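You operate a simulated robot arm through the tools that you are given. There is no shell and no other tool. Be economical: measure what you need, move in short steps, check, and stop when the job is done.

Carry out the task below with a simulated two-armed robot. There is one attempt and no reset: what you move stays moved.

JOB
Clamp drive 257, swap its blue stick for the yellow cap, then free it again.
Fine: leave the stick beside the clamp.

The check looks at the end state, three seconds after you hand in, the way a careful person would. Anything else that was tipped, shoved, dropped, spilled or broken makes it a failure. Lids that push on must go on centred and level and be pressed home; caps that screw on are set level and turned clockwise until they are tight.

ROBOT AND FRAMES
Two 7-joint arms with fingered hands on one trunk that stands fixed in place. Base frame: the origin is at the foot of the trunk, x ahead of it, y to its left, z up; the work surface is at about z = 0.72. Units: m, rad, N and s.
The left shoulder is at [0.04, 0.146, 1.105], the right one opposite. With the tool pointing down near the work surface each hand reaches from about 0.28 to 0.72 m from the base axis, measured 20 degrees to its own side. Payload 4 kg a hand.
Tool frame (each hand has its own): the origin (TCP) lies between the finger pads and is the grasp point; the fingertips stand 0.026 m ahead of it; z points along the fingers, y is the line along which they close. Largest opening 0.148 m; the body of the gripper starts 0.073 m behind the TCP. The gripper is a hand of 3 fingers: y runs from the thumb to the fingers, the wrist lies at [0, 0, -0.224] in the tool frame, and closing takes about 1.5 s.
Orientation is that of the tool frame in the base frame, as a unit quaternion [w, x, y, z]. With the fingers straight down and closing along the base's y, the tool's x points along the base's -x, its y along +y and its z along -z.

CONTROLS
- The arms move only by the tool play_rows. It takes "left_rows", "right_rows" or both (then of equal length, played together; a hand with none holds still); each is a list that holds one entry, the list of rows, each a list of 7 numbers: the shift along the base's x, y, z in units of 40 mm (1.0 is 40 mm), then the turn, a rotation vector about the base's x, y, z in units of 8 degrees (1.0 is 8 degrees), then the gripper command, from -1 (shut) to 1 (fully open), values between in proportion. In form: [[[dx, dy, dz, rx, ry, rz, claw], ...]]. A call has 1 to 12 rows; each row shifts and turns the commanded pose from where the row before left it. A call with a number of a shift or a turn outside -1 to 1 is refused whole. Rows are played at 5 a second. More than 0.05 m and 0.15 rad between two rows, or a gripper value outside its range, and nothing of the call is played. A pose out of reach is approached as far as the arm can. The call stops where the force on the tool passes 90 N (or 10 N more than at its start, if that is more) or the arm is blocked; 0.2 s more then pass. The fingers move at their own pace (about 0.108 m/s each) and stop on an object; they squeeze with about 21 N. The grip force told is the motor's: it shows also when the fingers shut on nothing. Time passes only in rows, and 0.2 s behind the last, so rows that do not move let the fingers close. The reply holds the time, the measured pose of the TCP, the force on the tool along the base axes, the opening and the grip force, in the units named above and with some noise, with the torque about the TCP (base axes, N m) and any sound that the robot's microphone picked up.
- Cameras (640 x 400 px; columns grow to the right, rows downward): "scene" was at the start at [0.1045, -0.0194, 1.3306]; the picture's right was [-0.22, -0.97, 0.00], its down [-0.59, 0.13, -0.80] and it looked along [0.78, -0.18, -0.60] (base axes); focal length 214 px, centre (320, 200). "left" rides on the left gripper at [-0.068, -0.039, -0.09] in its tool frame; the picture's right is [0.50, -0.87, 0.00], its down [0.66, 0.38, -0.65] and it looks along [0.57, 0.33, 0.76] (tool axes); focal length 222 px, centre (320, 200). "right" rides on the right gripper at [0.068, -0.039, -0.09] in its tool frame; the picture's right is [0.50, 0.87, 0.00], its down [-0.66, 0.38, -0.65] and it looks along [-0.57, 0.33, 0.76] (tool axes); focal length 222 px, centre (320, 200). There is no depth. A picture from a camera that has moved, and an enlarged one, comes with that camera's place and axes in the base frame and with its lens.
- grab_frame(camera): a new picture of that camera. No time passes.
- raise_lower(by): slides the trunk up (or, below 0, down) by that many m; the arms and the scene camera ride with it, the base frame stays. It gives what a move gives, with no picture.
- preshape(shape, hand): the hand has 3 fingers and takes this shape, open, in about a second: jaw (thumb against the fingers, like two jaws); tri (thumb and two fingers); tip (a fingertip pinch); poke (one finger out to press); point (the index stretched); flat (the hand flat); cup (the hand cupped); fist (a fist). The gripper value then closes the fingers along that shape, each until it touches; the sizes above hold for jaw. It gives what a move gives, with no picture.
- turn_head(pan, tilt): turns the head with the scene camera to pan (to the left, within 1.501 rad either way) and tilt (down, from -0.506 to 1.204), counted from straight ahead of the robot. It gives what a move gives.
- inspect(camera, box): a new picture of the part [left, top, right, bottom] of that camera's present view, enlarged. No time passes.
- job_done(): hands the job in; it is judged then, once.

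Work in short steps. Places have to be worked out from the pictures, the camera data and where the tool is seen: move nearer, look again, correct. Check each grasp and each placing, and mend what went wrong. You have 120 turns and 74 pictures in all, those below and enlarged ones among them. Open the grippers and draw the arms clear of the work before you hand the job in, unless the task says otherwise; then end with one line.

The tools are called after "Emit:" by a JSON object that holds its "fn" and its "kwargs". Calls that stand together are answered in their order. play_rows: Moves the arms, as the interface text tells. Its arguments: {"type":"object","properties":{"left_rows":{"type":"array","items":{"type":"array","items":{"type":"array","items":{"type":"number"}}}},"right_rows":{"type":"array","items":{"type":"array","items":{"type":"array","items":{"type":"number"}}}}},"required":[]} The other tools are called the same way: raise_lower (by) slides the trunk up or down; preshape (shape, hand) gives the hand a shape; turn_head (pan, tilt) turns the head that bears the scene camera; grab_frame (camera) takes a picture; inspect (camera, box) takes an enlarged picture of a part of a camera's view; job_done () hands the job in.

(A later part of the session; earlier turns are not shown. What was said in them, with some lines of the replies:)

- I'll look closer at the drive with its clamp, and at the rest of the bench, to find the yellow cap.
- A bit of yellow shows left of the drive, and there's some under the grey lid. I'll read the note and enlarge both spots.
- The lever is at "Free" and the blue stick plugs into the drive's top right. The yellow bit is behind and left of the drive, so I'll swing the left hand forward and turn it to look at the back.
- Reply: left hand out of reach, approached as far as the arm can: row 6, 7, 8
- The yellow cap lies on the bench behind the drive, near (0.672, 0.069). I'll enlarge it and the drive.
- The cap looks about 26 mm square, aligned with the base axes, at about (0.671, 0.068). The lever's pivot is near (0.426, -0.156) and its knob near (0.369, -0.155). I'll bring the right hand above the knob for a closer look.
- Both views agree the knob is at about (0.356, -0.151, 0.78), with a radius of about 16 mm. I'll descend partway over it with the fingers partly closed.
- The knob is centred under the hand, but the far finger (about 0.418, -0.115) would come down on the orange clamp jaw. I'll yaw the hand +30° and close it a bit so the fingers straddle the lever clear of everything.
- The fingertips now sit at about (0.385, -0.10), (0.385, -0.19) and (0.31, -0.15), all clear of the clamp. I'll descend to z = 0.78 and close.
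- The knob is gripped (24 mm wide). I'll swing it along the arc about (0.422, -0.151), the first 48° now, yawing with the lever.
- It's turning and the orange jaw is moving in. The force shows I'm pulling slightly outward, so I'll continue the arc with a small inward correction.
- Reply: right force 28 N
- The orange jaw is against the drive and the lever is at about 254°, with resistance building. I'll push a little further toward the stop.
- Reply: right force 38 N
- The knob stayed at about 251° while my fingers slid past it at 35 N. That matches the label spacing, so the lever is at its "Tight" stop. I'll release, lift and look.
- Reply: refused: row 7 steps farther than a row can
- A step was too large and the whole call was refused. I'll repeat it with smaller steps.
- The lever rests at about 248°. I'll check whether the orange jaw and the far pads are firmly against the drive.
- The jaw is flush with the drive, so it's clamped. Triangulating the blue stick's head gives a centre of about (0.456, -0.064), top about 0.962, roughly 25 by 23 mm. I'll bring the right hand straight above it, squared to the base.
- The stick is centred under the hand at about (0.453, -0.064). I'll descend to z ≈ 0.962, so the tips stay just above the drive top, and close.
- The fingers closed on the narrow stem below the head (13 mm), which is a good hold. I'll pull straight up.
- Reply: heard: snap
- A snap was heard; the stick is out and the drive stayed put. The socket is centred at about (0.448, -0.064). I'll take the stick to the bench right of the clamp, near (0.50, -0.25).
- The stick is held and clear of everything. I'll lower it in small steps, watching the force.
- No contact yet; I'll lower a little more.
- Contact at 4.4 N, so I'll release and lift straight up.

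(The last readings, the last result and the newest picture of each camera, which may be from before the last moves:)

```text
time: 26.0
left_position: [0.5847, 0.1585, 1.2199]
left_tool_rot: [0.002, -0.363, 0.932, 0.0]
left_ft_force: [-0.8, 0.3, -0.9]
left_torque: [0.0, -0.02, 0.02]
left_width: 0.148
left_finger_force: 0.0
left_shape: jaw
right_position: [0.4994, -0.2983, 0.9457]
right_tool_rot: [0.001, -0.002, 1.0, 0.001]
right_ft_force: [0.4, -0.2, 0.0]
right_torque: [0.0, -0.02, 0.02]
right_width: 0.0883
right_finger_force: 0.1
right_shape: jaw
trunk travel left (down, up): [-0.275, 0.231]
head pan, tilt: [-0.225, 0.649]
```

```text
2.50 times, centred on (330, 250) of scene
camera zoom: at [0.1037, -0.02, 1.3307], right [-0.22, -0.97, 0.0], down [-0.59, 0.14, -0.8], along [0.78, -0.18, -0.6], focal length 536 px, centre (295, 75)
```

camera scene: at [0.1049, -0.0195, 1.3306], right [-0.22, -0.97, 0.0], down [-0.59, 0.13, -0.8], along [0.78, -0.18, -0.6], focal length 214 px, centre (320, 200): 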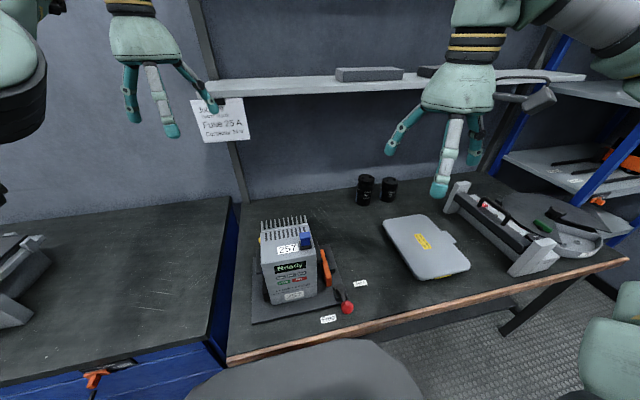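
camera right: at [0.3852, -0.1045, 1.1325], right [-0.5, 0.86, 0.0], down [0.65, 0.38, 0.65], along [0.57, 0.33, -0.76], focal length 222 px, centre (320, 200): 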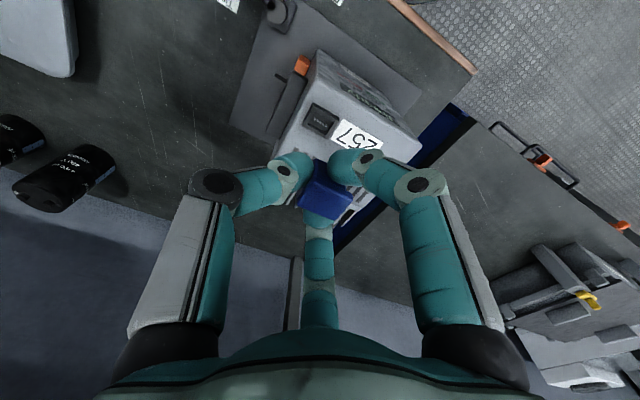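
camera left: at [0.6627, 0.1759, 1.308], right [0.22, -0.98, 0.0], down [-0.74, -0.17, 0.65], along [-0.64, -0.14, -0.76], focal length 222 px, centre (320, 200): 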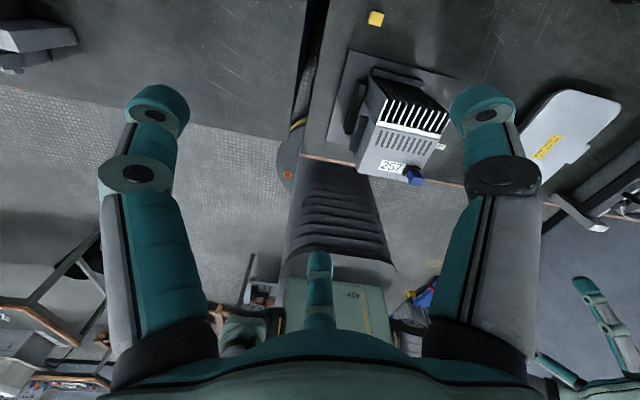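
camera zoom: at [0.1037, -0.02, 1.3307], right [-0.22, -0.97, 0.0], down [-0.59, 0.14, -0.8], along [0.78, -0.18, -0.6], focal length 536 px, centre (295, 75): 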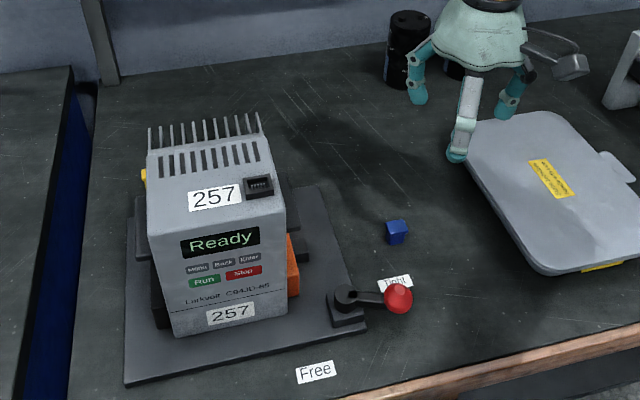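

The stick is standing on the bench beside the clamp. Now the cap: I'll lower the left hand at its present spot, square it up, and see where it actually is.

Emit:
{"fn": "play_rows", "kwargs": {"left_rows": [[[0, 0, -1, 0, 0, -0.9, 0.6], [0, 0, -1, 0, 0, -0.9, 0.6], [0, 0, -1, 0, 0, -0.9, 0.6], [0, 0, -1, 0, 0, -0.9, 0.6], [0, 0, -1, 0, 0, -0.9, 0.6], [0, 0, -1, 0, 0, -0.9, 0.6]]]}}

Emit:
{"fn": "grab_frame", "kwargs": {"camera": "left"}}

```text
time: 27.4
left_position: [0.5819, 0.1594, 0.9774]
left_tool_rot: [0.0, 0.006, 1.0, -0.001]
left_ft_force: [0.2, 0.2, 0.4]
left_torque: [-0.03, 0.02, -0.04]
left_width: 0.1185
left_finger_force: 0.1
left_shape: jaw
right_position: [0.5016, -0.2974, 0.9453]
right_tool_rot: [-0.001, 0.0, 1.0, 0.0]
right_ft_force: [-0.7, 0.4, -1.0]
right_torque: [-0.03, -0.03, 0.02]
right_width: 0.0883
right_finger_force: 0.0
right_shape: jaw
trunk travel left (down, up): [-0.275, 0.231]
head pan, tilt: [-0.225, 0.649]
```

```text
35 pictures are left
camera left: at [0.6506, 0.1193, 1.0677], right [-0.51, -0.86, 0.0], down [-0.65, 0.39, 0.65], along [-0.56, 0.33, -0.76], focal length 222 px, centre (320, 200)
```

left: 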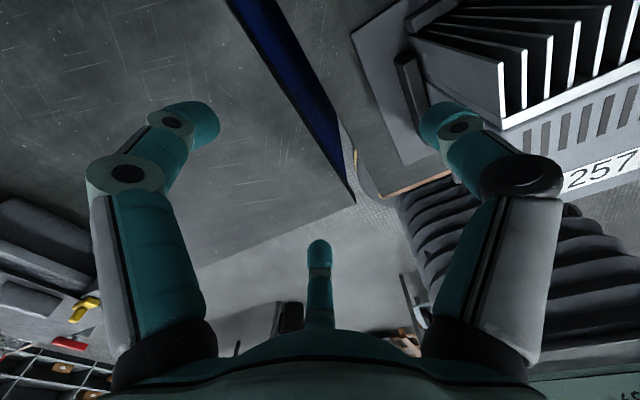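

The hand is at yaw 0 and tracking well. I'll move it over the cap at height.

Emit:
{"fn": "play_rows", "kwargs": {"left_rows": [[[0.55, -0.57, 0, 0, 0, 0, 0.2], [0.55, -0.57, 0, 0, 0, 0, 0.2], [0.55, -0.57, 0, 0, 0, 0, 0.2], [0.55, -0.57, 0, 0, 0, 0, 0.2], [0, 0, -0.5, 0, 0, 0, 0.2]]]}}

Emit:
{"fn": "grab_frame", "kwargs": {"camera": "left"}}

```text
time: 28.6
left_position: [0.6617, 0.0794, 0.9589]
left_tool_rot: [0.0, 0.005, 1.0, -0.001]
left_ft_force: [0.0, 0.0, 1.6]
left_torque: [-0.01, -0.01, 0.01]
left_width: 0.0891
left_finger_force: 0.0
left_shape: jaw
left hand out of reach, approached as far as the arm can: row 4
right_position: [0.5006, -0.2959, 0.9453]
right_tool_rot: [0.0, -0.001, 1.0, -0.001]
right_ft_force: [-0.7, 0.2, 0.3]
right_torque: [-0.03, -0.02, 0.01]
right_width: 0.0884
right_finger_force: 0.0
right_shape: jaw
trunk travel left (down, up): [-0.275, 0.231]
head pan, tilt: [-0.225, 0.649]
```

```text
34 pictures are left
camera left: at [0.7303, 0.0389, 1.0473], right [-0.51, -0.86, 0.0], down [-0.65, 0.39, 0.65], along [-0.56, 0.33, -0.76], focal length 222 px, centre (320, 200)
```

left: 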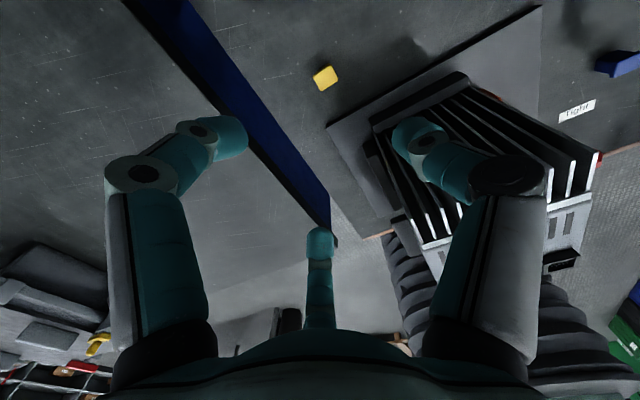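

The cap is at about (0.672, 0.066), just past straight-down reach. I'll tilt the hand 10° so the fingers point slightly forward, which brings the wrist back into reach, and then correct the position.

Emit:
{"fn": "play_rows", "kwargs": {"left_rows": [[[0, 0, 0, 0, -0.65, 0, 0.0], [0, 0, 0, 0, -0.6, 0, 0.0], [0, 0, -0.5, 0, 0, 0, 0.0], [0, 0, -0.5, 0, 0, 0, 0.0], [0, 0, 0, 0, 0, 0, 0.0]]]}}

Emit:
{"fn": "grab_frame", "kwargs": {"camera": "left"}}

```text
time: 29.8
left_position: [0.6627, 0.0759, 0.918]
left_tool_rot: [0.087, 0.005, 0.996, 0.0]
left_ft_force: [0.0, 0.1, -0.3]
left_torque: [0.02, -0.01, 0.02]
left_width: 0.0745
left_finger_force: 0.0
left_shape: jaw
right_position: [0.4999, -0.2983, 0.945]
right_tool_rot: [0.0, -0.001, 1.0, 0.0]
right_ft_force: [0.3, 0.3, -1.0]
right_torque: [0.01, -0.02, 0.0]
right_width: 0.0884
right_finger_force: 0.1
right_shape: jaw
trunk travel left (down, up): [-0.275, 0.231]
head pan, tilt: [-0.225, 0.649]
```

```text
33 pictures are left
camera left: at [0.7139, 0.0362, 1.0189], right [-0.5, -0.86, -0.09], down [-0.76, 0.38, 0.53], along [-0.42, 0.33, -0.84], focal length 222 px, centre (320, 200)
```

left: 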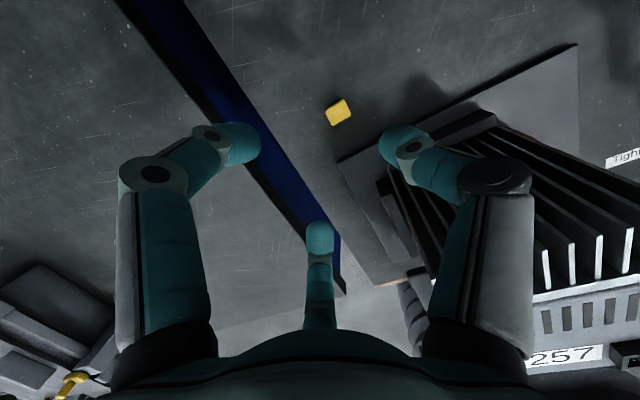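

The tilt worked and the cap again reads (0.672, 0.065). I'll centre over it and descend to 0.80.

Emit:
{"fn": "play_rows", "kwargs": {"left_rows": [[[0.23, -0.27, 0, 0, 0, 0, 0.0], [0, 0, -0.75, 0, 0, 0, 0.0], [0, 0, -0.75, 0, 0, 0, 0.0], [0, 0, -0.75, 0, 0, 0, 0.0], [0, 0, -0.7, 0, 0, 0, 0.0]]]}}

Emit:
{"fn": "grab_frame", "kwargs": {"camera": "left"}}

Emit:
{"fn": "inspect", "kwargs": {"camera": "scene", "box": [220, 140, 340, 260]}}

```text
time: 31.0
left_position: [0.6737, 0.0651, 0.7979]
left_tool_rot: [0.088, 0.005, 0.996, 0.001]
left_ft_force: [-0.2, 0.6, -0.3]
left_torque: [-0.01, -0.02, 0.03]
left_width: 0.0746
left_finger_force: 0.0
left_shape: jaw
right_position: [0.5012, -0.2978, 0.9448]
right_tool_rot: [0.0, -0.001, 1.0, 0.0]
right_ft_force: [0.0, 0.9, 0.0]
right_torque: [0.01, -0.01, 0.0]
right_width: 0.0884
right_finger_force: 0.1
right_shape: jaw
trunk travel left (down, up): [-0.275, 0.231]
head pan, tilt: [-0.225, 0.649]
```

```text
32 pictures are left
camera left: at [0.7251, 0.0244, 0.8989], right [-0.5, -0.86, -0.09], down [-0.76, 0.39, 0.53], along [-0.42, 0.33, -0.84], focal length 222 px, centre (320, 200)
```

left: 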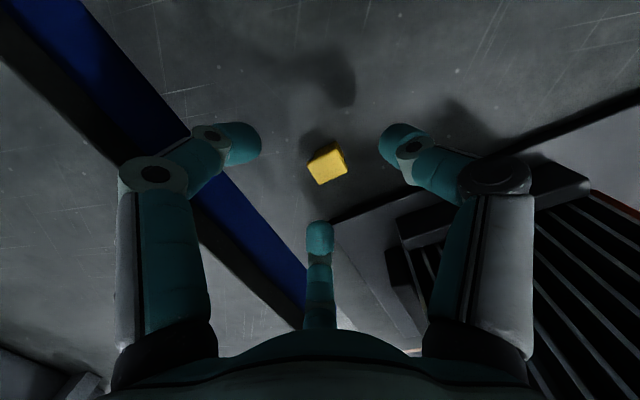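

```text
3.33 times, centred on (280, 200) of scene
camera zoom: at [0.1051, -0.0192, 1.3306], right [-0.22, -0.97, 0.0], down [-0.59, 0.13, -0.8], along [0.78, -0.18, -0.6], focal length 715 px, centre (453, 200)
```

zoom: 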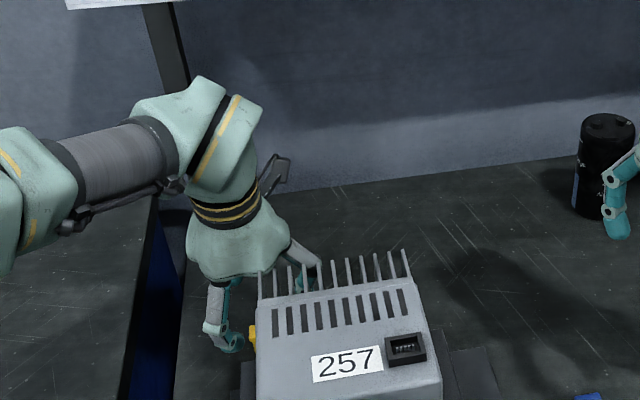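

The cap is centred between the fingers. I'll narrow the opening, descend to about 0.755 and close gently.

Emit:
{"fn": "play_rows", "kwargs": {"left_rows": [[[0, 0, 0, 0, 0, 0, -0.25], [0, 0, -0.5, 0, 0, 0, -0.25], [0, 0, -0.4, 0, 0, 0, -0.25], [0, 0, -0.18, 0, 0, 0, -0.25], [0, 0, 0, 0, 0, 0, -0.25]]]}}

Emit:
{"fn": "grab_frame", "kwargs": {"camera": "left"}}

```text
time: 32.2
left_position: [0.6722, 0.0655, 0.7573]
left_tool_rot: [0.086, 0.004, 0.996, 0.0]
left_ft_force: [-0.1, 0.1, -0.3]
left_torque: [-0.06, -0.01, -0.02]
left_width: 0.0557
left_finger_force: 0.1
left_shape: jaw
right_position: [0.5, -0.2988, 0.9458]
right_tool_rot: [0.0, -0.001, 1.0, 0.0]
right_ft_force: [-0.4, -0.1, -0.4]
right_torque: [0.01, -0.03, -0.01]
right_width: 0.0883
right_finger_force: 0.0
right_shape: jaw
trunk travel left (down, up): [-0.275, 0.231]
head pan, tilt: [-0.225, 0.649]
```

```text
30 pictures are left
camera left: at [0.7241, 0.025, 0.857], right [-0.5, -0.86, -0.09], down [-0.76, 0.38, 0.53], along [-0.42, 0.33, -0.84], focal length 222 px, centre (320, 200)
```

left: 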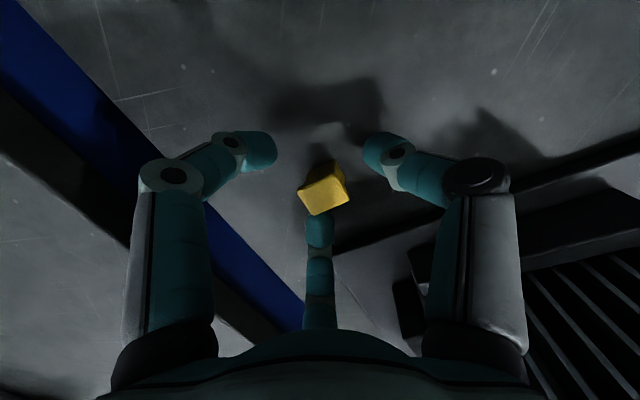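

The cap is centred and has the same head-on-stem form as the stick. I'll go down 6 mm more and close on the stem.

Emit:
{"fn": "play_rows", "kwargs": {"left_rows": [[[0, 0, -0.16, 0, 0, 0, -0.25], [0, 0, 0, 0, 0, 0, -0.5], [0, 0, 0, 0, 0, 0, -0.7], [0, 0, 0, 0, 0, 0, -1], [0, 0, 0, 0, 0, 0, -1], [0, 0, 0, 0, 0, 0, -1], [0, 0, 0, 0, 0, 0, -1]]]}}

Emit:
{"fn": "grab_frame", "kwargs": {"camera": "left"}}

```text
time: 33.8
left_position: [0.6729, 0.0645, 0.7506]
left_tool_rot: [0.087, 0.005, 0.996, -0.001]
left_ft_force: [0.3, 0.6, -0.6]
left_torque: [0.02, 0.03, 0.0]
left_width: 0.0131
left_finger_force: 21.6
left_shape: jaw
right_position: [0.5009, -0.2985, 0.9449]
right_tool_rot: [0.0, -0.001, 1.0, 0.0]
right_ft_force: [0.3, -0.3, 0.1]
right_torque: [0.03, -0.01, 0.02]
right_width: 0.0883
right_finger_force: 0.2
right_shape: jaw
trunk travel left (down, up): [-0.275, 0.231]
head pan, tilt: [-0.225, 0.649]
```

```text
29 pictures are left
camera left: at [0.7248, 0.0253, 0.8506], right [-0.5, -0.86, -0.09], down [-0.76, 0.38, 0.53], along [-0.42, 0.33, -0.84], focal length 222 px, centre (320, 200)
```

left: 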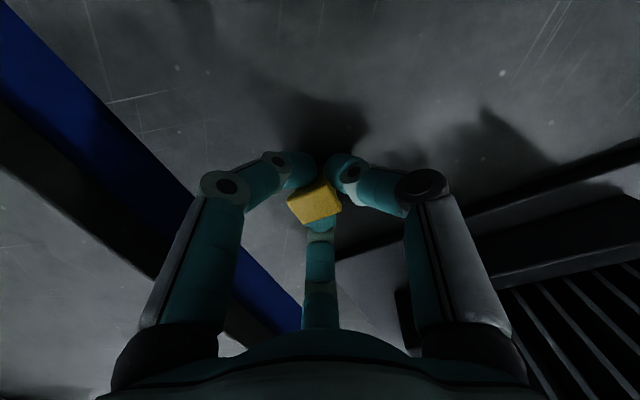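

The stem is gripped at 13 mm, the same as the stick. I'll lift straight up, and move the right hand out of the way as well.

Emit:
{"fn": "play_rows", "kwargs": {"left_rows": [[[0, 0, 0.5, 0, 0, 0, -1], [0, 0, 0.8, 0, 0, 0, -1], [0, 0, 0.9, 0, 0, 0, -1], [0, 0, 0.9, 0, 0, 0, -1], [0, 0, 0.9, 0, 0, 0, -1], [0, 0, 0.9, 0, 0, 0, -1], [0, 0, 0.9, 0, 0, 0, -1], [0, 0, 0.9, 0, 0, 0, -1]]], "right_rows": [[[-0.3, -0.6, 0.5, 0, 0, 0, 0.2], [-0.3, -0.6, 0.5, 0, 0, 0, 0.2], [-0.3, -0.6, 0.2, 0, 0, 0, 0.2], [-0.3, -0.3, 0, 0, 0, 0, 0.2], [0, 0, 0, 0, 0, 0, 0.2], [0, 0, 0, 0, 0, 0, 0.2], [0, 0, 0, 0, 0, 0, 0.2], [0, 0, 0, 0, 0, 0, 0.2]]]}}

Emit:
{"fn": "grab_frame", "kwargs": {"camera": "left"}}

Emit:
{"fn": "grab_frame", "kwargs": {"camera": "scene"}}

```text
time: 35.6
left_position: [0.6718, 0.0647, 1.0199]
left_tool_rot: [0.088, 0.005, 0.996, 0.0]
left_ft_force: [0.4, 0.2, -0.1]
left_torque: [0.0, -0.01, -0.05]
left_width: 0.0129
left_finger_force: 20.4
left_shape: jaw
right_position: [0.4533, -0.3835, 0.9919]
right_tool_rot: [0.0, -0.001, 1.0, 0.001]
right_ft_force: [0.1, 0.5, 0.1]
right_torque: [0.01, -0.02, 0.04]
right_width: 0.0882
right_finger_force: 0.0
right_shape: jaw
trunk travel left (down, up): [-0.275, 0.231]
head pan, tilt: [-0.225, 0.649]
```

```text
28 pictures are left
camera left: at [0.7233, 0.024, 1.1205], right [-0.5, -0.86, -0.09], down [-0.76, 0.39, 0.53], along [-0.42, 0.33, -0.84], focal length 222 px, centre (320, 200)
```

left: 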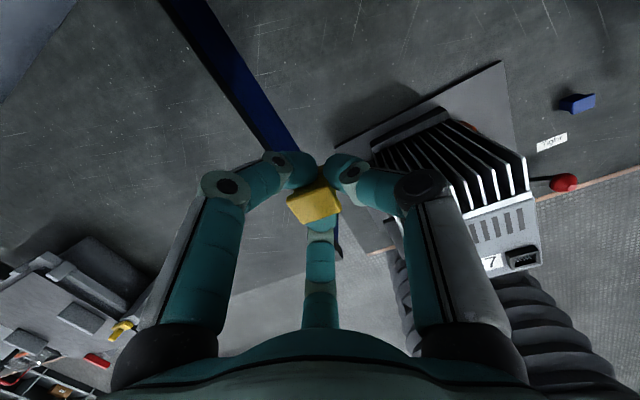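

```text
27 pictures are left
camera scene: at [0.104, -0.0201, 1.3307], right [-0.22, -0.97, 0.0], down [-0.59, 0.14, -0.8], along [0.78, -0.18, -0.6], focal length 214 px, centre (320, 200)
```

scene: 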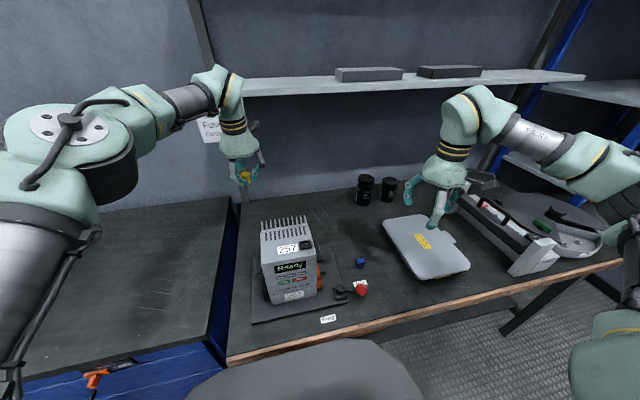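

The cap is held level and the stick is fine. I'll carry the cap over the drive to above the socket, keeping the same tilt.

Emit:
{"fn": "play_rows", "kwargs": {"left_rows": [[[-0.8, -0.47, 0, 0, 0, 0, -1], [-0.8, -0.47, 0, 0, 0, 0, -1], [-0.8, -0.47, 0, 0, 0, 0, -1], [-0.8, -0.47, 0, 0, 0, 0, -1], [-0.8, -0.47, 0, 0, 0, 0, -1], [-0.8, -0.47, 0, 0, 0, 0, -1], [-0.8, -0.45, 0, 0, 0, 0, -1], [0, 0, 0, 0, 0, 0, -1]]]}}

Emit:
{"fn": "grab_frame", "kwargs": {"camera": "left"}}

Emit:
{"fn": "inspect", "kwargs": {"camera": "scene", "box": [250, 170, 350, 270]}}

```text
time: 37.4
left_position: [0.4476, -0.0655, 1.0182]
left_tool_rot: [0.088, 0.004, 0.996, 0.0]
left_ft_force: [0.0, 0.4, -0.7]
left_torque: [-0.03, 0.02, 0.02]
left_width: 0.0127
left_finger_force: 20.6
left_shape: jaw
right_position: [0.4537, -0.3836, 0.9921]
right_tool_rot: [0.0, -0.001, 1.0, 0.0]
right_ft_force: [0.0, -0.4, 0.3]
right_torque: [-0.02, 0.01, 0.03]
right_width: 0.0884
right_finger_force: 0.1
right_shape: jaw
trunk travel left (down, up): [-0.275, 0.231]
head pan, tilt: [-0.225, 0.649]
```

```text
26 pictures are left
camera left: at [0.4992, -0.1048, 1.118], right [-0.5, -0.86, -0.09], down [-0.76, 0.38, 0.53], along [-0.42, 0.33, -0.84], focal length 222 px, centre (320, 200)
```

left: 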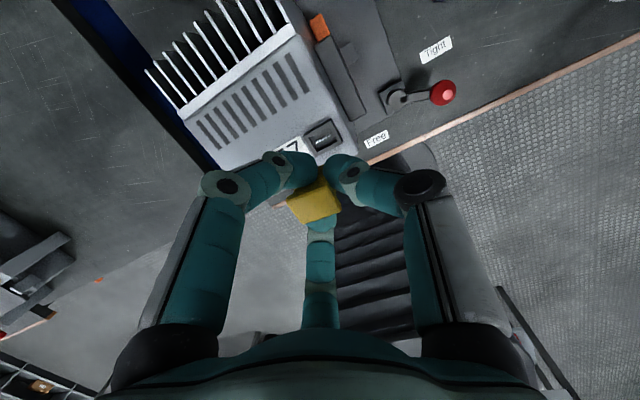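

```text
4.00 times, centred on (300, 220) of scene
camera zoom: at [0.105, -0.019, 1.3306], right [-0.22, -0.97, 0.0], down [-0.59, 0.13, -0.8], along [0.78, -0.18, -0.6], focal length 858 px, centre (400, 120)
```

zoom: 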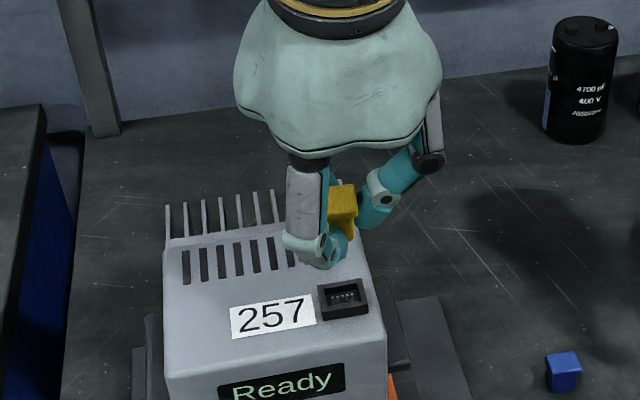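

The combined views put the socket at about (0.4545, -0.0645, 0.93), which matches where the stick was gripped. I'll enlarge the left view to measure the cap's offset in the hand.

Emit:
{"fn": "inspect", "kwargs": {"camera": "left", "box": [260, 100, 380, 240]}}

Emit:
{"fn": "inspect", "kwargs": {"camera": "scene", "box": [310, 190, 350, 255]}}

```text
2.86 times, centred on (320, 170) of left
camera zoom: at [0.4992, -0.1048, 1.118], right [-0.5, -0.86, -0.09], down [-0.76, 0.38, 0.53], along [-0.42, 0.33, -0.84], focal length 635 px, centre (320, 286)
```

zoom: 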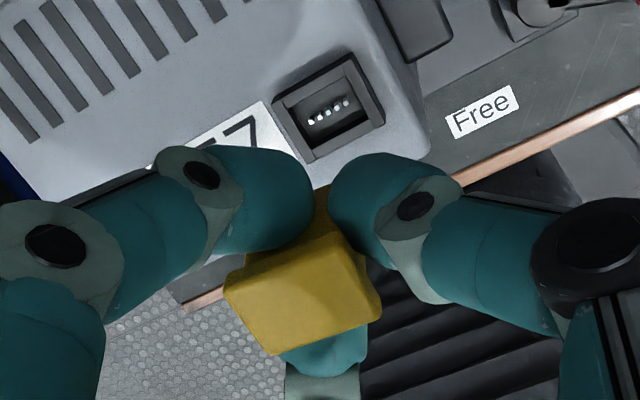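

```text
6.15 times, centred on (330, 222) of scene
camera zoom: at [0.105, -0.019, 1.3306], right [-0.22, -0.97, 0.0], down [-0.59, 0.13, -0.8], along [0.78, -0.18, -0.6], focal length 1320 px, centre (258, 62)
```

zoom: 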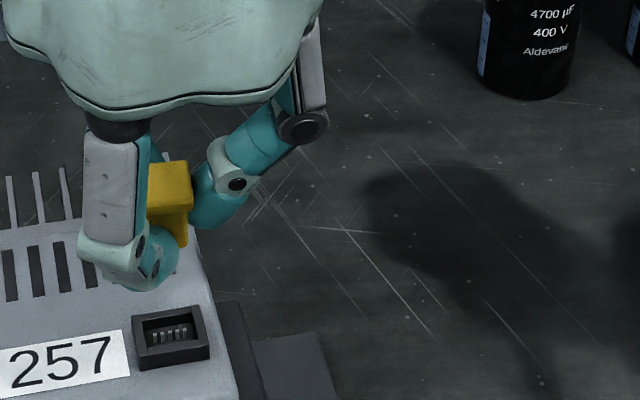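

The cap sits about 4 mm toward +y from the tool point. I'll shift to compensate and lower to about 2 cm above seating, then compare cap and socket from three views.

Emit:
{"fn": "play_rows", "kwargs": {"left_rows": [[[0.17, -0.06, -0.4, 0, 0, 0, -1], [0, 0, -0.4, 0, 0, 0, -1], [0, 0, 0, 0, 0, 0, -1]]], "right_rows": [[[0.3, 0, 0, 0, 0, 1, 0.2], [0.3, 0, 0, 0, 0, 1, 0.2], [0, 0, 0, 0, 0, 1, 0.2]]]}}

Emit:
{"fn": "inspect", "kwargs": {"camera": "left", "box": [260, 100, 380, 240]}}

Emit:
{"fn": "inspect", "kwargs": {"camera": "scene", "box": [300, 205, 350, 255]}}

Emit:
{"fn": "grab_frame", "kwargs": {"camera": "right"}}

```text
time: 38.2
left_position: [0.4538, -0.0697, 0.9867]
left_tool_rot: [0.088, 0.004, 0.996, -0.001]
left_ft_force: [-0.1, 0.4, 0.3]
left_torque: [-0.01, 0.02, 0.01]
left_width: 0.0128
left_finger_force: 21.7
left_shape: jaw
right_position: [0.4782, -0.3824, 0.9933]
right_tool_rot: [0.0, -0.21, 0.978, 0.0]
right_ft_force: [0.1, 0.4, 0.4]
right_torque: [-0.01, -0.01, 0.01]
right_width: 0.088
right_finger_force: 0.1
right_shape: jaw
trunk travel left (down, up): [-0.275, 0.231]
head pan, tilt: [-0.225, 0.649]
```

```text
2.86 times, centred on (320, 170) of left
camera zoom: at [0.5054, -0.1086, 1.0874], right [-0.5, -0.86, -0.09], down [-0.76, 0.38, 0.53], along [-0.42, 0.33, -0.84], focal length 635 px, centre (320, 286)
```

zoom: 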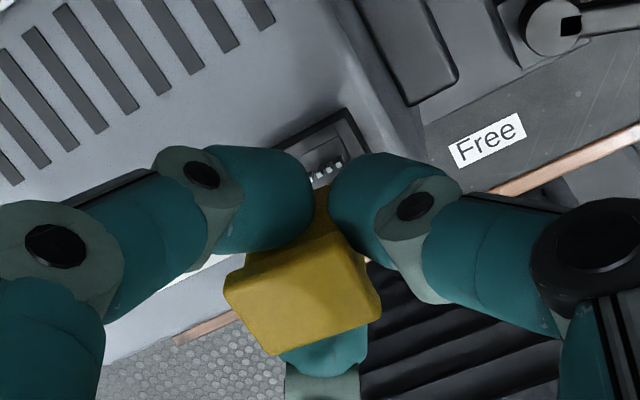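

```text
8.00 times, centred on (325, 230) of scene
camera zoom: at [0.1039, -0.0197, 1.3307], right [-0.22, -0.97, 0.0], down [-0.59, 0.14, -0.8], along [0.78, -0.18, -0.6], focal length 1716 px, centre (280, -40)
```

zoom: 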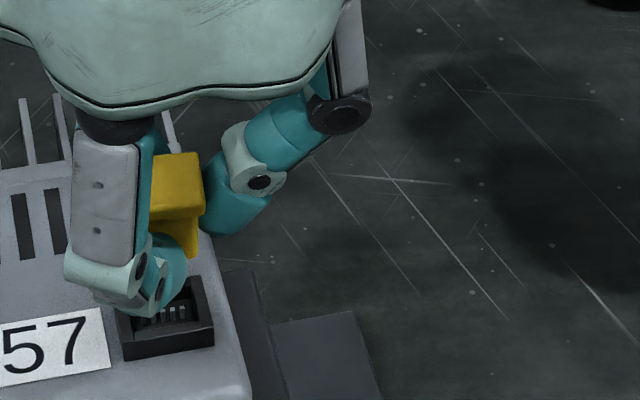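

```text
20 pictures are left
camera right: at [0.432, -0.4466, 1.0838], right [-0.81, 0.58, 0.0], down [0.44, 0.61, 0.65], along [0.38, 0.53, -0.76], focal length 222 px, centre (320, 200)
```

right: 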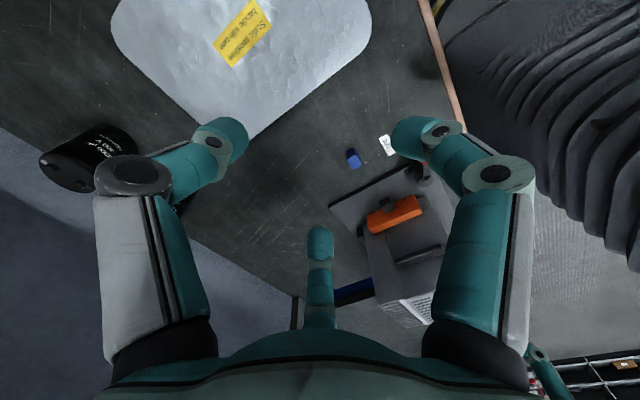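

Cap estimate (0.4535, -0.0645), socket about (0.4555, -0.065): nearly aligned. I'll nudge +2 mm in x, lower 10 mm and compare again.

Emit:
{"fn": "play_rows", "kwargs": {"left_rows": [[[0.05, 0, -0.25, 0, 0, 0, -1], [0, 0, 0, 0, 0, 0, -1], [0, 0, 0, 0, 0, 0, -1]]]}}

Emit:
{"fn": "inspect", "kwargs": {"camera": "scene", "box": [310, 215, 346, 251]}}

Emit:
{"fn": "inspect", "kwargs": {"camera": "left", "box": [280, 130, 360, 230]}}

```text
time: 39.0
left_position: [0.4584, -0.0688, 0.9769]
left_tool_rot: [0.087, 0.004, 0.996, 0.0]
left_ft_force: [0.7, 0.0, 0.4]
left_torque: [0.0, 0.02, -0.02]
left_width: 0.0123
left_finger_force: 21.2
left_shape: jaw
right_position: [0.4777, -0.3828, 0.993]
right_tool_rot: [-0.001, -0.208, 0.978, 0.0]
right_ft_force: [-0.2, -0.3, -0.3]
right_torque: [0.0, -0.03, -0.04]
right_width: 0.0882
right_finger_force: 0.0
right_shape: jaw
trunk travel left (down, up): [-0.275, 0.231]
head pan, tilt: [-0.225, 0.649]
```

```text
11.11 times, centred on (328, 233) of scene
camera zoom: at [0.1046, -0.0195, 1.3306], right [-0.22, -0.97, 0.0], down [-0.59, 0.13, -0.8], along [0.78, -0.18, -0.6], focal length 2383 px, centre (231, -167)
```

zoom: 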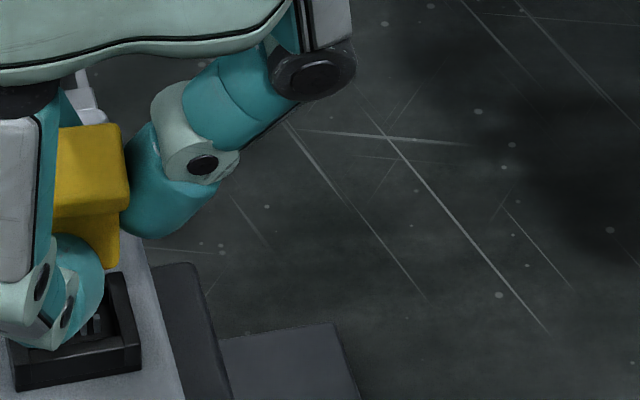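

```text
4.00 times, centred on (320, 180) of left
camera zoom: at [0.5092, -0.109, 1.0773], right [-0.5, -0.86, -0.09], down [-0.76, 0.38, 0.53], along [-0.42, 0.33, -0.84], focal length 888 px, centre (320, 280)
```

zoom: 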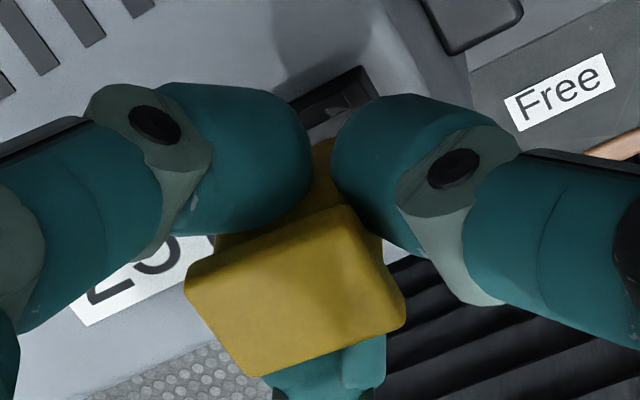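

The left view gives the cap centre at (0.4576, -0.0654), exactly over the socket centre, and the scene view agrees within about 1 mm. I'll push down in 4 mm steps.

Emit:
{"fn": "play_rows", "kwargs": {"left_rows": [[[0, 0.01, -0.1, 0, 0, 0, -1], [0, 0, -0.1, 0, 0, 0, -1], [0, 0, -0.1, 0, 0, 0, -1], [0, 0, 0, 0, 0, 0, -1]]]}}

```text
time: 40.0
left_position: [0.4555, -0.0684, 0.9654]
left_tool_rot: [0.088, 0.005, 0.996, -0.001]
left_ft_force: [0.2, -0.6, 0.0]
left_torque: [-0.01, 0.04, -0.03]
left_width: 0.0127
left_finger_force: 21.0
left_shape: jaw
right_position: [0.4775, -0.3833, 0.9922]
right_tool_rot: [0.0, -0.209, 0.978, 0.0]
right_ft_force: [0.0, -0.7, 0.2]
right_torque: [0.02, 0.0, 0.0]
right_width: 0.0884
right_finger_force: 0.0
right_shape: jaw
trunk travel left (down, up): [-0.275, 0.231]
head pan, tilt: [-0.225, 0.649]
```

No contact yet; continuing down.

Emit:
{"fn": "play_rows", "kwargs": {"left_rows": [[[0, 0, -0.1, 0, 0, 0, -1], [0, 0, -0.1, 0, 0, 0, -1], [0, 0, 0, 0, 0, 0, -1]]]}}

Emit:
{"fn": "inspect", "kwargs": {"camera": "scene", "box": [310, 215, 346, 251]}}

```text
time: 40.8
left_position: [0.455, -0.0676, 0.9597]
left_tool_rot: [0.088, 0.005, 0.996, -0.001]
left_ft_force: [-2.5, -0.6, 14.8]
left_torque: [0.09, 0.35, 0.09]
left_width: 0.0132
left_finger_force: 20.7
left_shape: jaw
right_position: [0.4772, -0.3832, 0.9944]
right_tool_rot: [0.001, -0.209, 0.978, 0.0]
right_ft_force: [-0.6, 0.5, -0.5]
right_torque: [0.0, 0.03, -0.01]
right_width: 0.0884
right_finger_force: 0.0
right_shape: jaw
trunk travel left (down, up): [-0.275, 0.231]
head pan, tilt: [-0.225, 0.649]
heard: snap
```

```text
11.11 times, centred on (328, 233) of scene
camera zoom: at [0.1027, -0.0193, 1.3309], right [-0.22, -0.97, 0.0], down [-0.59, 0.13, -0.8], along [0.78, -0.18, -0.6], focal length 2383 px, centre (231, -167)
```

zoom: 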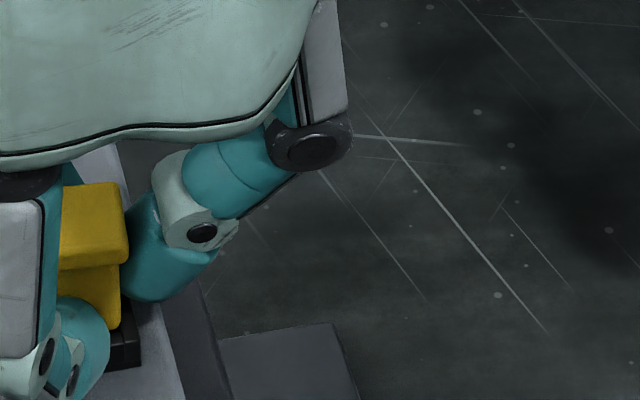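

A snap was heard at 15 N. I'll open the fingers and lift clear to check how the cap sits.

Emit:
{"fn": "play_rows", "kwargs": {"left_rows": [[[0, 0, 0, 0, 0, 0, -0.7], [0, 0, 0, 0, 0, 0, -0.2], [0, 0, 0, 0, 0, 0, 0], [0, 0, 0, 0, 0, 0, 0], [0, 0, 0.5, 0, 0, 0, 0], [0, 0, 0.8, 0, 0, 0, 0], [0, 0, 0.9, 0, 0, 0, 0], [0, 0.5, 0.5, 0, 0, 0, 0], [0, 0.9, 0, 0, 0, 0, 0], [0, 0.9, 0, 0, 0, 0, 0]]]}}

Emit:
{"fn": "inspect", "kwargs": {"camera": "scene", "box": [290, 205, 350, 255]}}

```text
time: 43.0
left_position: [0.4558, 0.0263, 1.0653]
left_tool_rot: [0.088, 0.005, 0.996, -0.001]
left_ft_force: [-0.2, 0.5, 0.2]
left_torque: [-0.04, 0.02, -0.01]
left_width: 0.0734
left_finger_force: 0.0
left_shape: jaw
right_position: [0.4782, -0.3815, 0.9946]
right_tool_rot: [0.0, -0.208, 0.978, 0.001]
right_ft_force: [0.2, -0.1, 0.5]
right_torque: [0.01, -0.01, -0.01]
right_width: 0.0882
right_finger_force: 0.1
right_shape: jaw
trunk travel left (down, up): [-0.275, 0.231]
head pan, tilt: [-0.225, 0.649]
```

```text
8.00 times, centred on (320, 230) of scene
camera zoom: at [0.1043, -0.0179, 1.3307], right [-0.22, -0.97, 0.0], down [-0.59, 0.13, -0.8], along [0.78, -0.18, -0.6], focal length 1716 px, centre (320, -40)
```

zoom: 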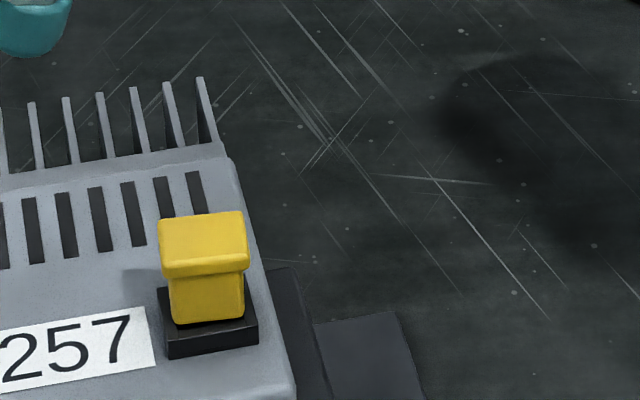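

The cap sits level and centred, at the same depth as the stick did. Next I'll free the clamp: the right hand goes over the knob (about (0.399, -0.205)) with yaw 98°, and the left hand retreats.

Emit:
{"fn": "play_rows", "kwargs": {"left_rows": [[[0, 0.8, 0, 0, 0, 0, 0], [0, 0.8, 0, 0, 0, 0, 0], [0, 0.8, 0, 0, 0, 0, 0], [0, 0.8, 0.2, 0, 0, 0, 0], [0, 0.5, 0.2, 0, 0, 0, 0], [0, 0, 0, 0, 0, 0, 0], [0, 0, 0, 0, 0, 0, 0], [0, 0, 0, 0, 0, 0, 0], [0, 0, 0, 0, 0, 0, 0], [0, 0, 0, 0, 0, 0, 0]]], "right_rows": [[[-0.2, 0.44, -0.23, 0, 0, 0.925, 0], [-0.2, 0.44, -0.23, 0, 0, 0.925, 0], [-0.2, 0.44, -0.23, 0, 0, 0.925, 0], [-0.2, 0.44, -0.23, 0, 0, 0.925, 0], [-0.2, 0.44, -0.23, 0, 0, 0.925, 0], [-0.2, 0.44, -0.23, 0, 0, 0.925, 0], [-0.2, 0.44, -0.23, 0, 0, 0.925, 0], [-0.2, 0.44, -0.23, 0, 0, 0.925, 0], [-0.2, 0.44, -0.23, 0, 0, 0.925, 0], [-0.2, 0.44, -0.23, 0, 0, 0.925, 0]]]}}

Emit:
{"fn": "grab_frame", "kwargs": {"camera": "right"}}

```text
time: 45.2
left_position: [0.4559, 0.1716, 1.0807]
left_tool_rot: [0.086, 0.004, 0.996, 0.0]
left_ft_force: [0.3, -0.1, -0.4]
left_torque: [-0.02, -0.02, -0.02]
left_width: 0.0734
left_finger_force: 0.1
left_shape: jaw
right_position: [0.3969, -0.2086, 0.8982]
right_tool_rot: [0.001, 0.756, -0.655, 0.0]
right_ft_force: [-0.5, 0.4, -0.4]
right_torque: [-0.03, 0.04, -0.02]
right_width: 0.0744
right_finger_force: 0.0
right_shape: jaw
trunk travel left (down, up): [-0.275, 0.231]
head pan, tilt: [-0.225, 0.649]
```

```text
15 pictures are left
camera right: at [0.4449, -0.27, 0.9876], right [-0.79, -0.62, 0.0], down [-0.47, 0.59, 0.65], along [-0.41, 0.51, -0.76], focal length 222 px, centre (320, 200)
```

right: 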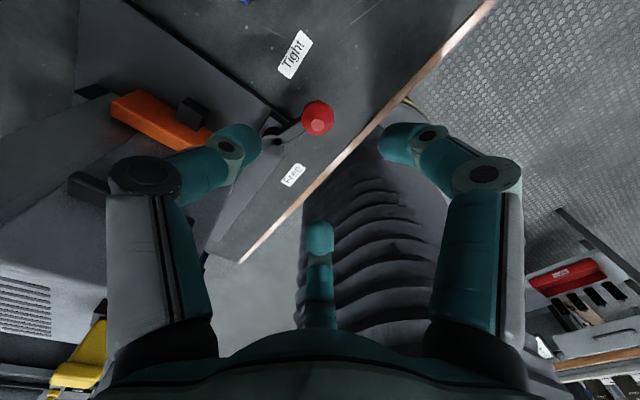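

The knob is centred under the hand at (0.397, -0.208), with the fingers straddling the lever. Descending and gripping.

Emit:
{"fn": "play_rows", "kwargs": {"right_rows": [[[0, 0, -0.75, 0, 0, 0, 0.0], [0, 0, -0.75, 0, 0, 0, 0.0], [0, 0, -0.75, 0, 0, 0, 0.0], [0, 0, -0.7, 0, 0, 0, 0], [0, 0, 0, 0, 0, 0, -1], [0, 0, 0, 0, 0, 0, -1], [0, 0, 0, 0, 0, 0, -1], [0, 0, 0, 0, 0, 0, -1], [0, 0, 0, 0, 0, 0, -1]]]}}

```text
time: 47.2
left_position: [0.4552, 0.1707, 1.0792]
left_tool_rot: [0.087, 0.004, 0.996, -0.001]
left_ft_force: [-0.4, 1.0, 0.2]
left_torque: [0.0, 0.01, -0.02]
left_width: 0.0734
left_finger_force: 0.1
left_shape: jaw
right_position: [0.3985, -0.2064, 0.7812]
right_tool_rot: [0.0, 0.755, -0.655, 0.0]
right_ft_force: [0.4, 1.4, -5.0]
right_torque: [0.02, -0.03, 0.0]
right_width: 0.024
right_finger_force: 21.3
right_shape: jaw
trunk travel left (down, up): [-0.275, 0.231]
head pan, tilt: [-0.225, 0.649]
```

The knob is gripped (24 mm). I'll swing it back along the arc to "Free".

Emit:
{"fn": "play_rows", "kwargs": {"right_rows": [[[-0.185, 0.0825, 0, 0, 0, -0.91, -1], [-0.17, 0.1025, 0, 0, 0, -0.91, -1], [-0.1575, 0.1275, 0, 0, 0, -0.91, -1], [-0.14, 0.145, 0, 0, 0, -0.91, -1], [-0.12, 0.16, 0, 0, 0, -0.91, -1], [-0.1, 0.1775, 0, 0, 0, -0.91, -1], [-0.075, 0.1875, 0, 0, 0, -0.91, -1], [-0.0525, 0.1925, 0, 0, 0, -0.91, -1], [-0.025, 0.2, 0, 0, 0, -0.91, -1], [0, 0, 0, 0, 0, 0, -1]]]}}

Emit:
{"fn": "inspect", "kwargs": {"camera": "scene", "box": [240, 200, 400, 340]}}

```text
time: 49.4
left_position: [0.4545, 0.1707, 1.0794]
left_tool_rot: [0.087, 0.004, 0.996, 0.0]
left_ft_force: [-0.1, 0.8, 0.7]
left_torque: [0.0, 0.0, 0.02]
left_width: 0.0732
left_finger_force: 0.1
left_shape: jaw
right_position: [0.3558, -0.1525, 0.7823]
right_tool_rot: [-0.001, -0.279, 0.96, 0.0]
right_ft_force: [-6.2, -5.6, -13.9]
right_torque: [-0.14, 0.11, -0.19]
right_width: 0.0237
right_finger_force: 21.7
right_shape: jaw
trunk travel left (down, up): [-0.275, 0.231]
head pan, tilt: [-0.225, 0.649]
```

```text
2.86 times, centred on (320, 270) of scene
camera zoom: at [0.1044, -0.0206, 1.3306], right [-0.22, -0.97, 0.0], down [-0.59, 0.14, -0.8], along [0.78, -0.18, -0.6], focal length 613 px, centre (320, 0)
```

zoom: 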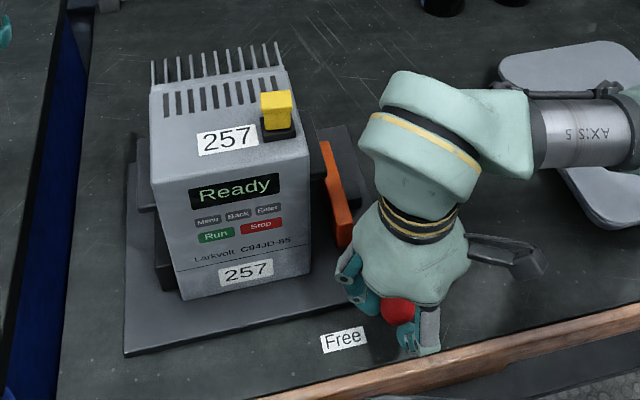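

The lever is back at its starting spot and the jaw has withdrawn. I'll release, lift and retreat.

Emit:
{"fn": "play_rows", "kwargs": {"right_rows": [[[0, 0.05, 0, 0, 0, 0, -1], [0, 0, 0, 0, 0, 0, 0], [0, 0, 0, 0, 0, 0, 0], [0, 0, 0, 0, 0, 0, 0], [0, 0, 0.8, 0, 0, 0, 0], [0, 0, 0.9, 0, 0, 0, 0], [0, -0.3, 0.9, 0, 0, 0, 0], [0, -0.6, 0.9, 0, 0, 0, 0], [0, -0.8, 0.8, 0, 0, 0, 0.5], [0, -0.8, 0.5, 0, 0, 0, 0.5], [0, -0.8, 0.3, 0, 0, 0, 1], [0, -0.6, 0, 0, 0, 0, 1]]]}}

Emit:
{"fn": "grab_frame", "kwargs": {"camera": "scene"}}

Emit:
{"fn": "inspect", "kwargs": {"camera": "scene", "box": [240, 200, 400, 340]}}

Emit:
{"fn": "inspect", "kwargs": {"camera": "scene", "box": [290, 215, 340, 265]}}

```text
time: 52.0
left_position: [0.455, 0.1698, 1.0798]
left_tool_rot: [0.088, 0.004, 0.996, 0.001]
left_ft_force: [0.7, 0.2, -0.4]
left_torque: [0.02, -0.01, 0.0]
left_width: 0.0734
left_finger_force: 0.0
left_shape: jaw
right_position: [0.3569, -0.3102, 0.9888]
right_tool_rot: [0.0, -0.281, 0.96, 0.0]
right_ft_force: [0.2, -0.1, -0.8]
right_torque: [-0.01, 0.05, 0.0]
right_width: 0.1476
right_finger_force: 0.1
right_shape: jaw
trunk travel left (down, up): [-0.275, 0.231]
head pan, tilt: [-0.225, 0.649]
```

```text
13 pictures are left
camera scene: at [0.104, -0.0201, 1.3307], right [-0.22, -0.97, 0.0], down [-0.59, 0.14, -0.8], along [0.78, -0.18, -0.6], focal length 214 px, centre (320, 200)
```

scene: 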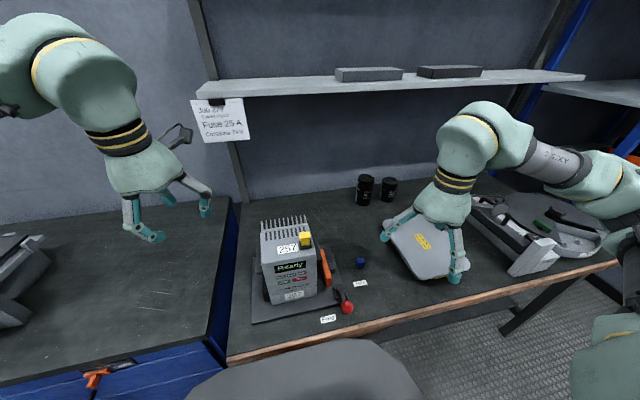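

```text
2.86 times, centred on (320, 270) of scene
camera zoom: at [0.104, -0.0201, 1.3307], right [-0.22, -0.97, 0.0], down [-0.59, 0.14, -0.8], along [0.78, -0.18, -0.6], focal length 613 px, centre (320, 0)
```

zoom: 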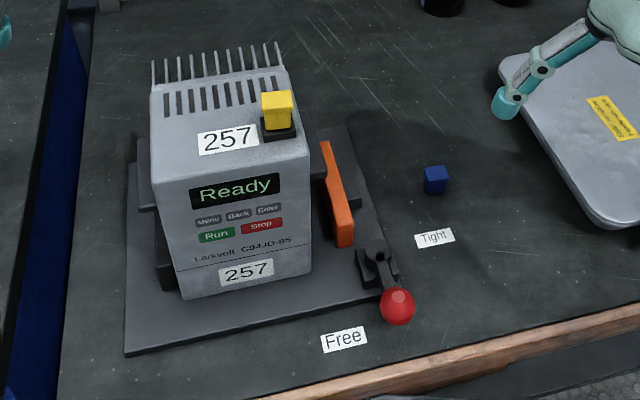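

```text
8.00 times, centred on (315, 240) of scene
camera zoom: at [0.104, -0.0201, 1.3307], right [-0.22, -0.97, 0.0], down [-0.59, 0.14, -0.8], along [0.78, -0.18, -0.6], focal length 1716 px, centre (360, -120)
```

zoom: 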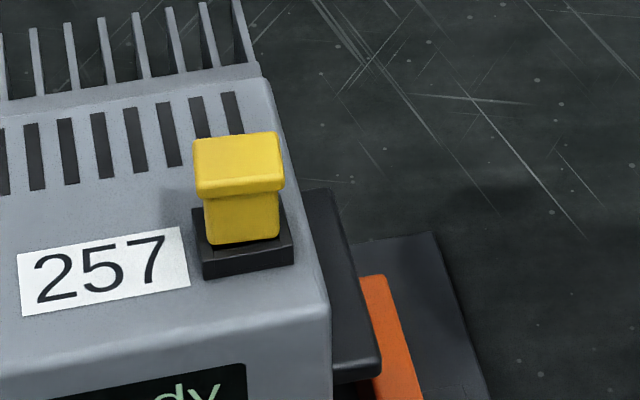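

The lever is at Free, the stick stands by the clamp and the cap is in. I'll check the cap's level once more from the side with the right camera.

Emit:
{"fn": "inspect", "kwargs": {"camera": "right", "box": [240, 120, 480, 320]}}

```text
2.00 times, centred on (360, 220) of right
camera zoom: at [0.3218, -0.3797, 1.0787], right [-0.89, 0.46, 0.0], down [0.35, 0.67, 0.65], along [0.3, 0.58, -0.76], focal length 444 px, centre (240, 160)
```

zoom: 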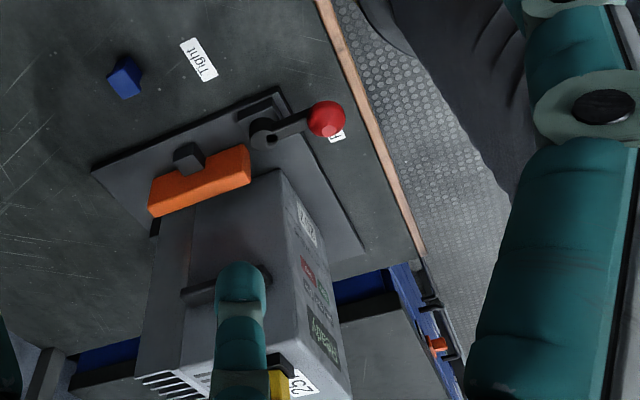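

The finger hides the cap. I'll shift the hand up and forward a little for a clear view.

Emit:
{"fn": "play_rows", "kwargs": {"right_rows": [[[0.5, 0, 0.8, 0, 0, 0, 1], [0.5, 0, 0.8, 0, 0, 0, 1], [0.5, 0, 0.9, 0, 0, 0, 1]]]}}

Emit:
{"fn": "inspect", "kwargs": {"camera": "right", "box": [325, 215, 405, 285]}}

```text
time: 52.8
left_position: [0.4545, 0.1725, 1.0802]
left_tool_rot: [0.087, 0.004, 0.996, 0.0]
left_ft_force: [-0.7, 0.2, -0.3]
left_torque: [-0.05, -0.01, -0.05]
left_width: 0.0733
left_finger_force: 0.1
left_shape: jaw
right_position: [0.4186, -0.3053, 1.0911]
right_tool_rot: [0.0, -0.28, 0.96, 0.0]
right_ft_force: [0.2, -0.3, 0.1]
right_torque: [0.01, 0.01, 0.01]
right_width: 0.1477
right_finger_force: 0.1
right_shape: jaw
trunk travel left (down, up): [-0.275, 0.231]
head pan, tilt: [-0.225, 0.649]
```

```text
5.71 times, centred on (365, 250) of right
camera zoom: at [0.3832, -0.3749, 1.1801], right [-0.89, 0.46, 0.0], down [0.35, 0.67, 0.65], along [0.3, 0.58, -0.76], focal length 1269 px, centre (63, -86)
```

zoom: 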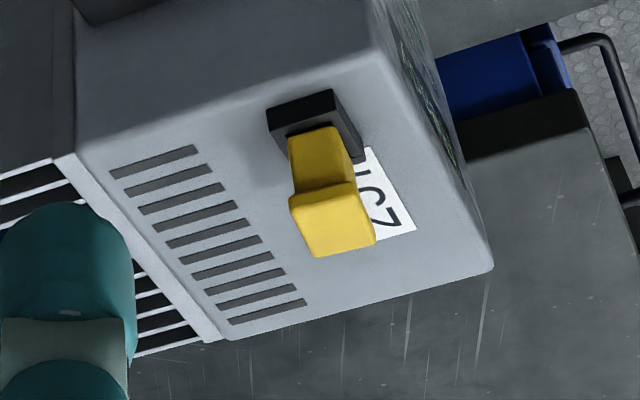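

The cap sits squarely in its socket. I'll open the left gripper fully and then hand in.

Emit:
{"fn": "play_rows", "kwargs": {"left_rows": [[[0, 0.5, 0.5, 0, 0, 0, 1], [0, 0.5, 0.5, 0, 0, 0, 1], [0, 0, 0, 0, 0, 0, 1]]]}}

Emit:
{"fn": "job_done", "kwargs": {}}

```text
time: 53.6
left_position: [0.4582, 0.2114, 1.1198]
left_tool_rot: [0.087, 0.004, 0.996, -0.001]
left_ft_force: [0.2, -0.4, -0.1]
left_torque: [-0.01, 0.01, 0.0]
left_width: 0.148
left_finger_force: 0.1
left_shape: jaw
right_position: [0.4189, -0.3067, 1.0874]
right_tool_rot: [0.0, -0.28, 0.96, 0.001]
right_ft_force: [-0.5, -0.1, -0.6]
right_torque: [0.0, -0.01, -0.01]
right_width: 0.1478
right_finger_force: 0.1
right_shape: jaw
trunk travel left (down, up): [-0.275, 0.231]
head pan, tilt: [-0.225, 0.649]
```

```text
The job is handed in.
```

I clamped drive 257, pulled its blue stick, snapped the yellow cap into the socket, and turned the lever back to Free; the stick is standing on the bench beside the clamp, and both hands are open and clear.
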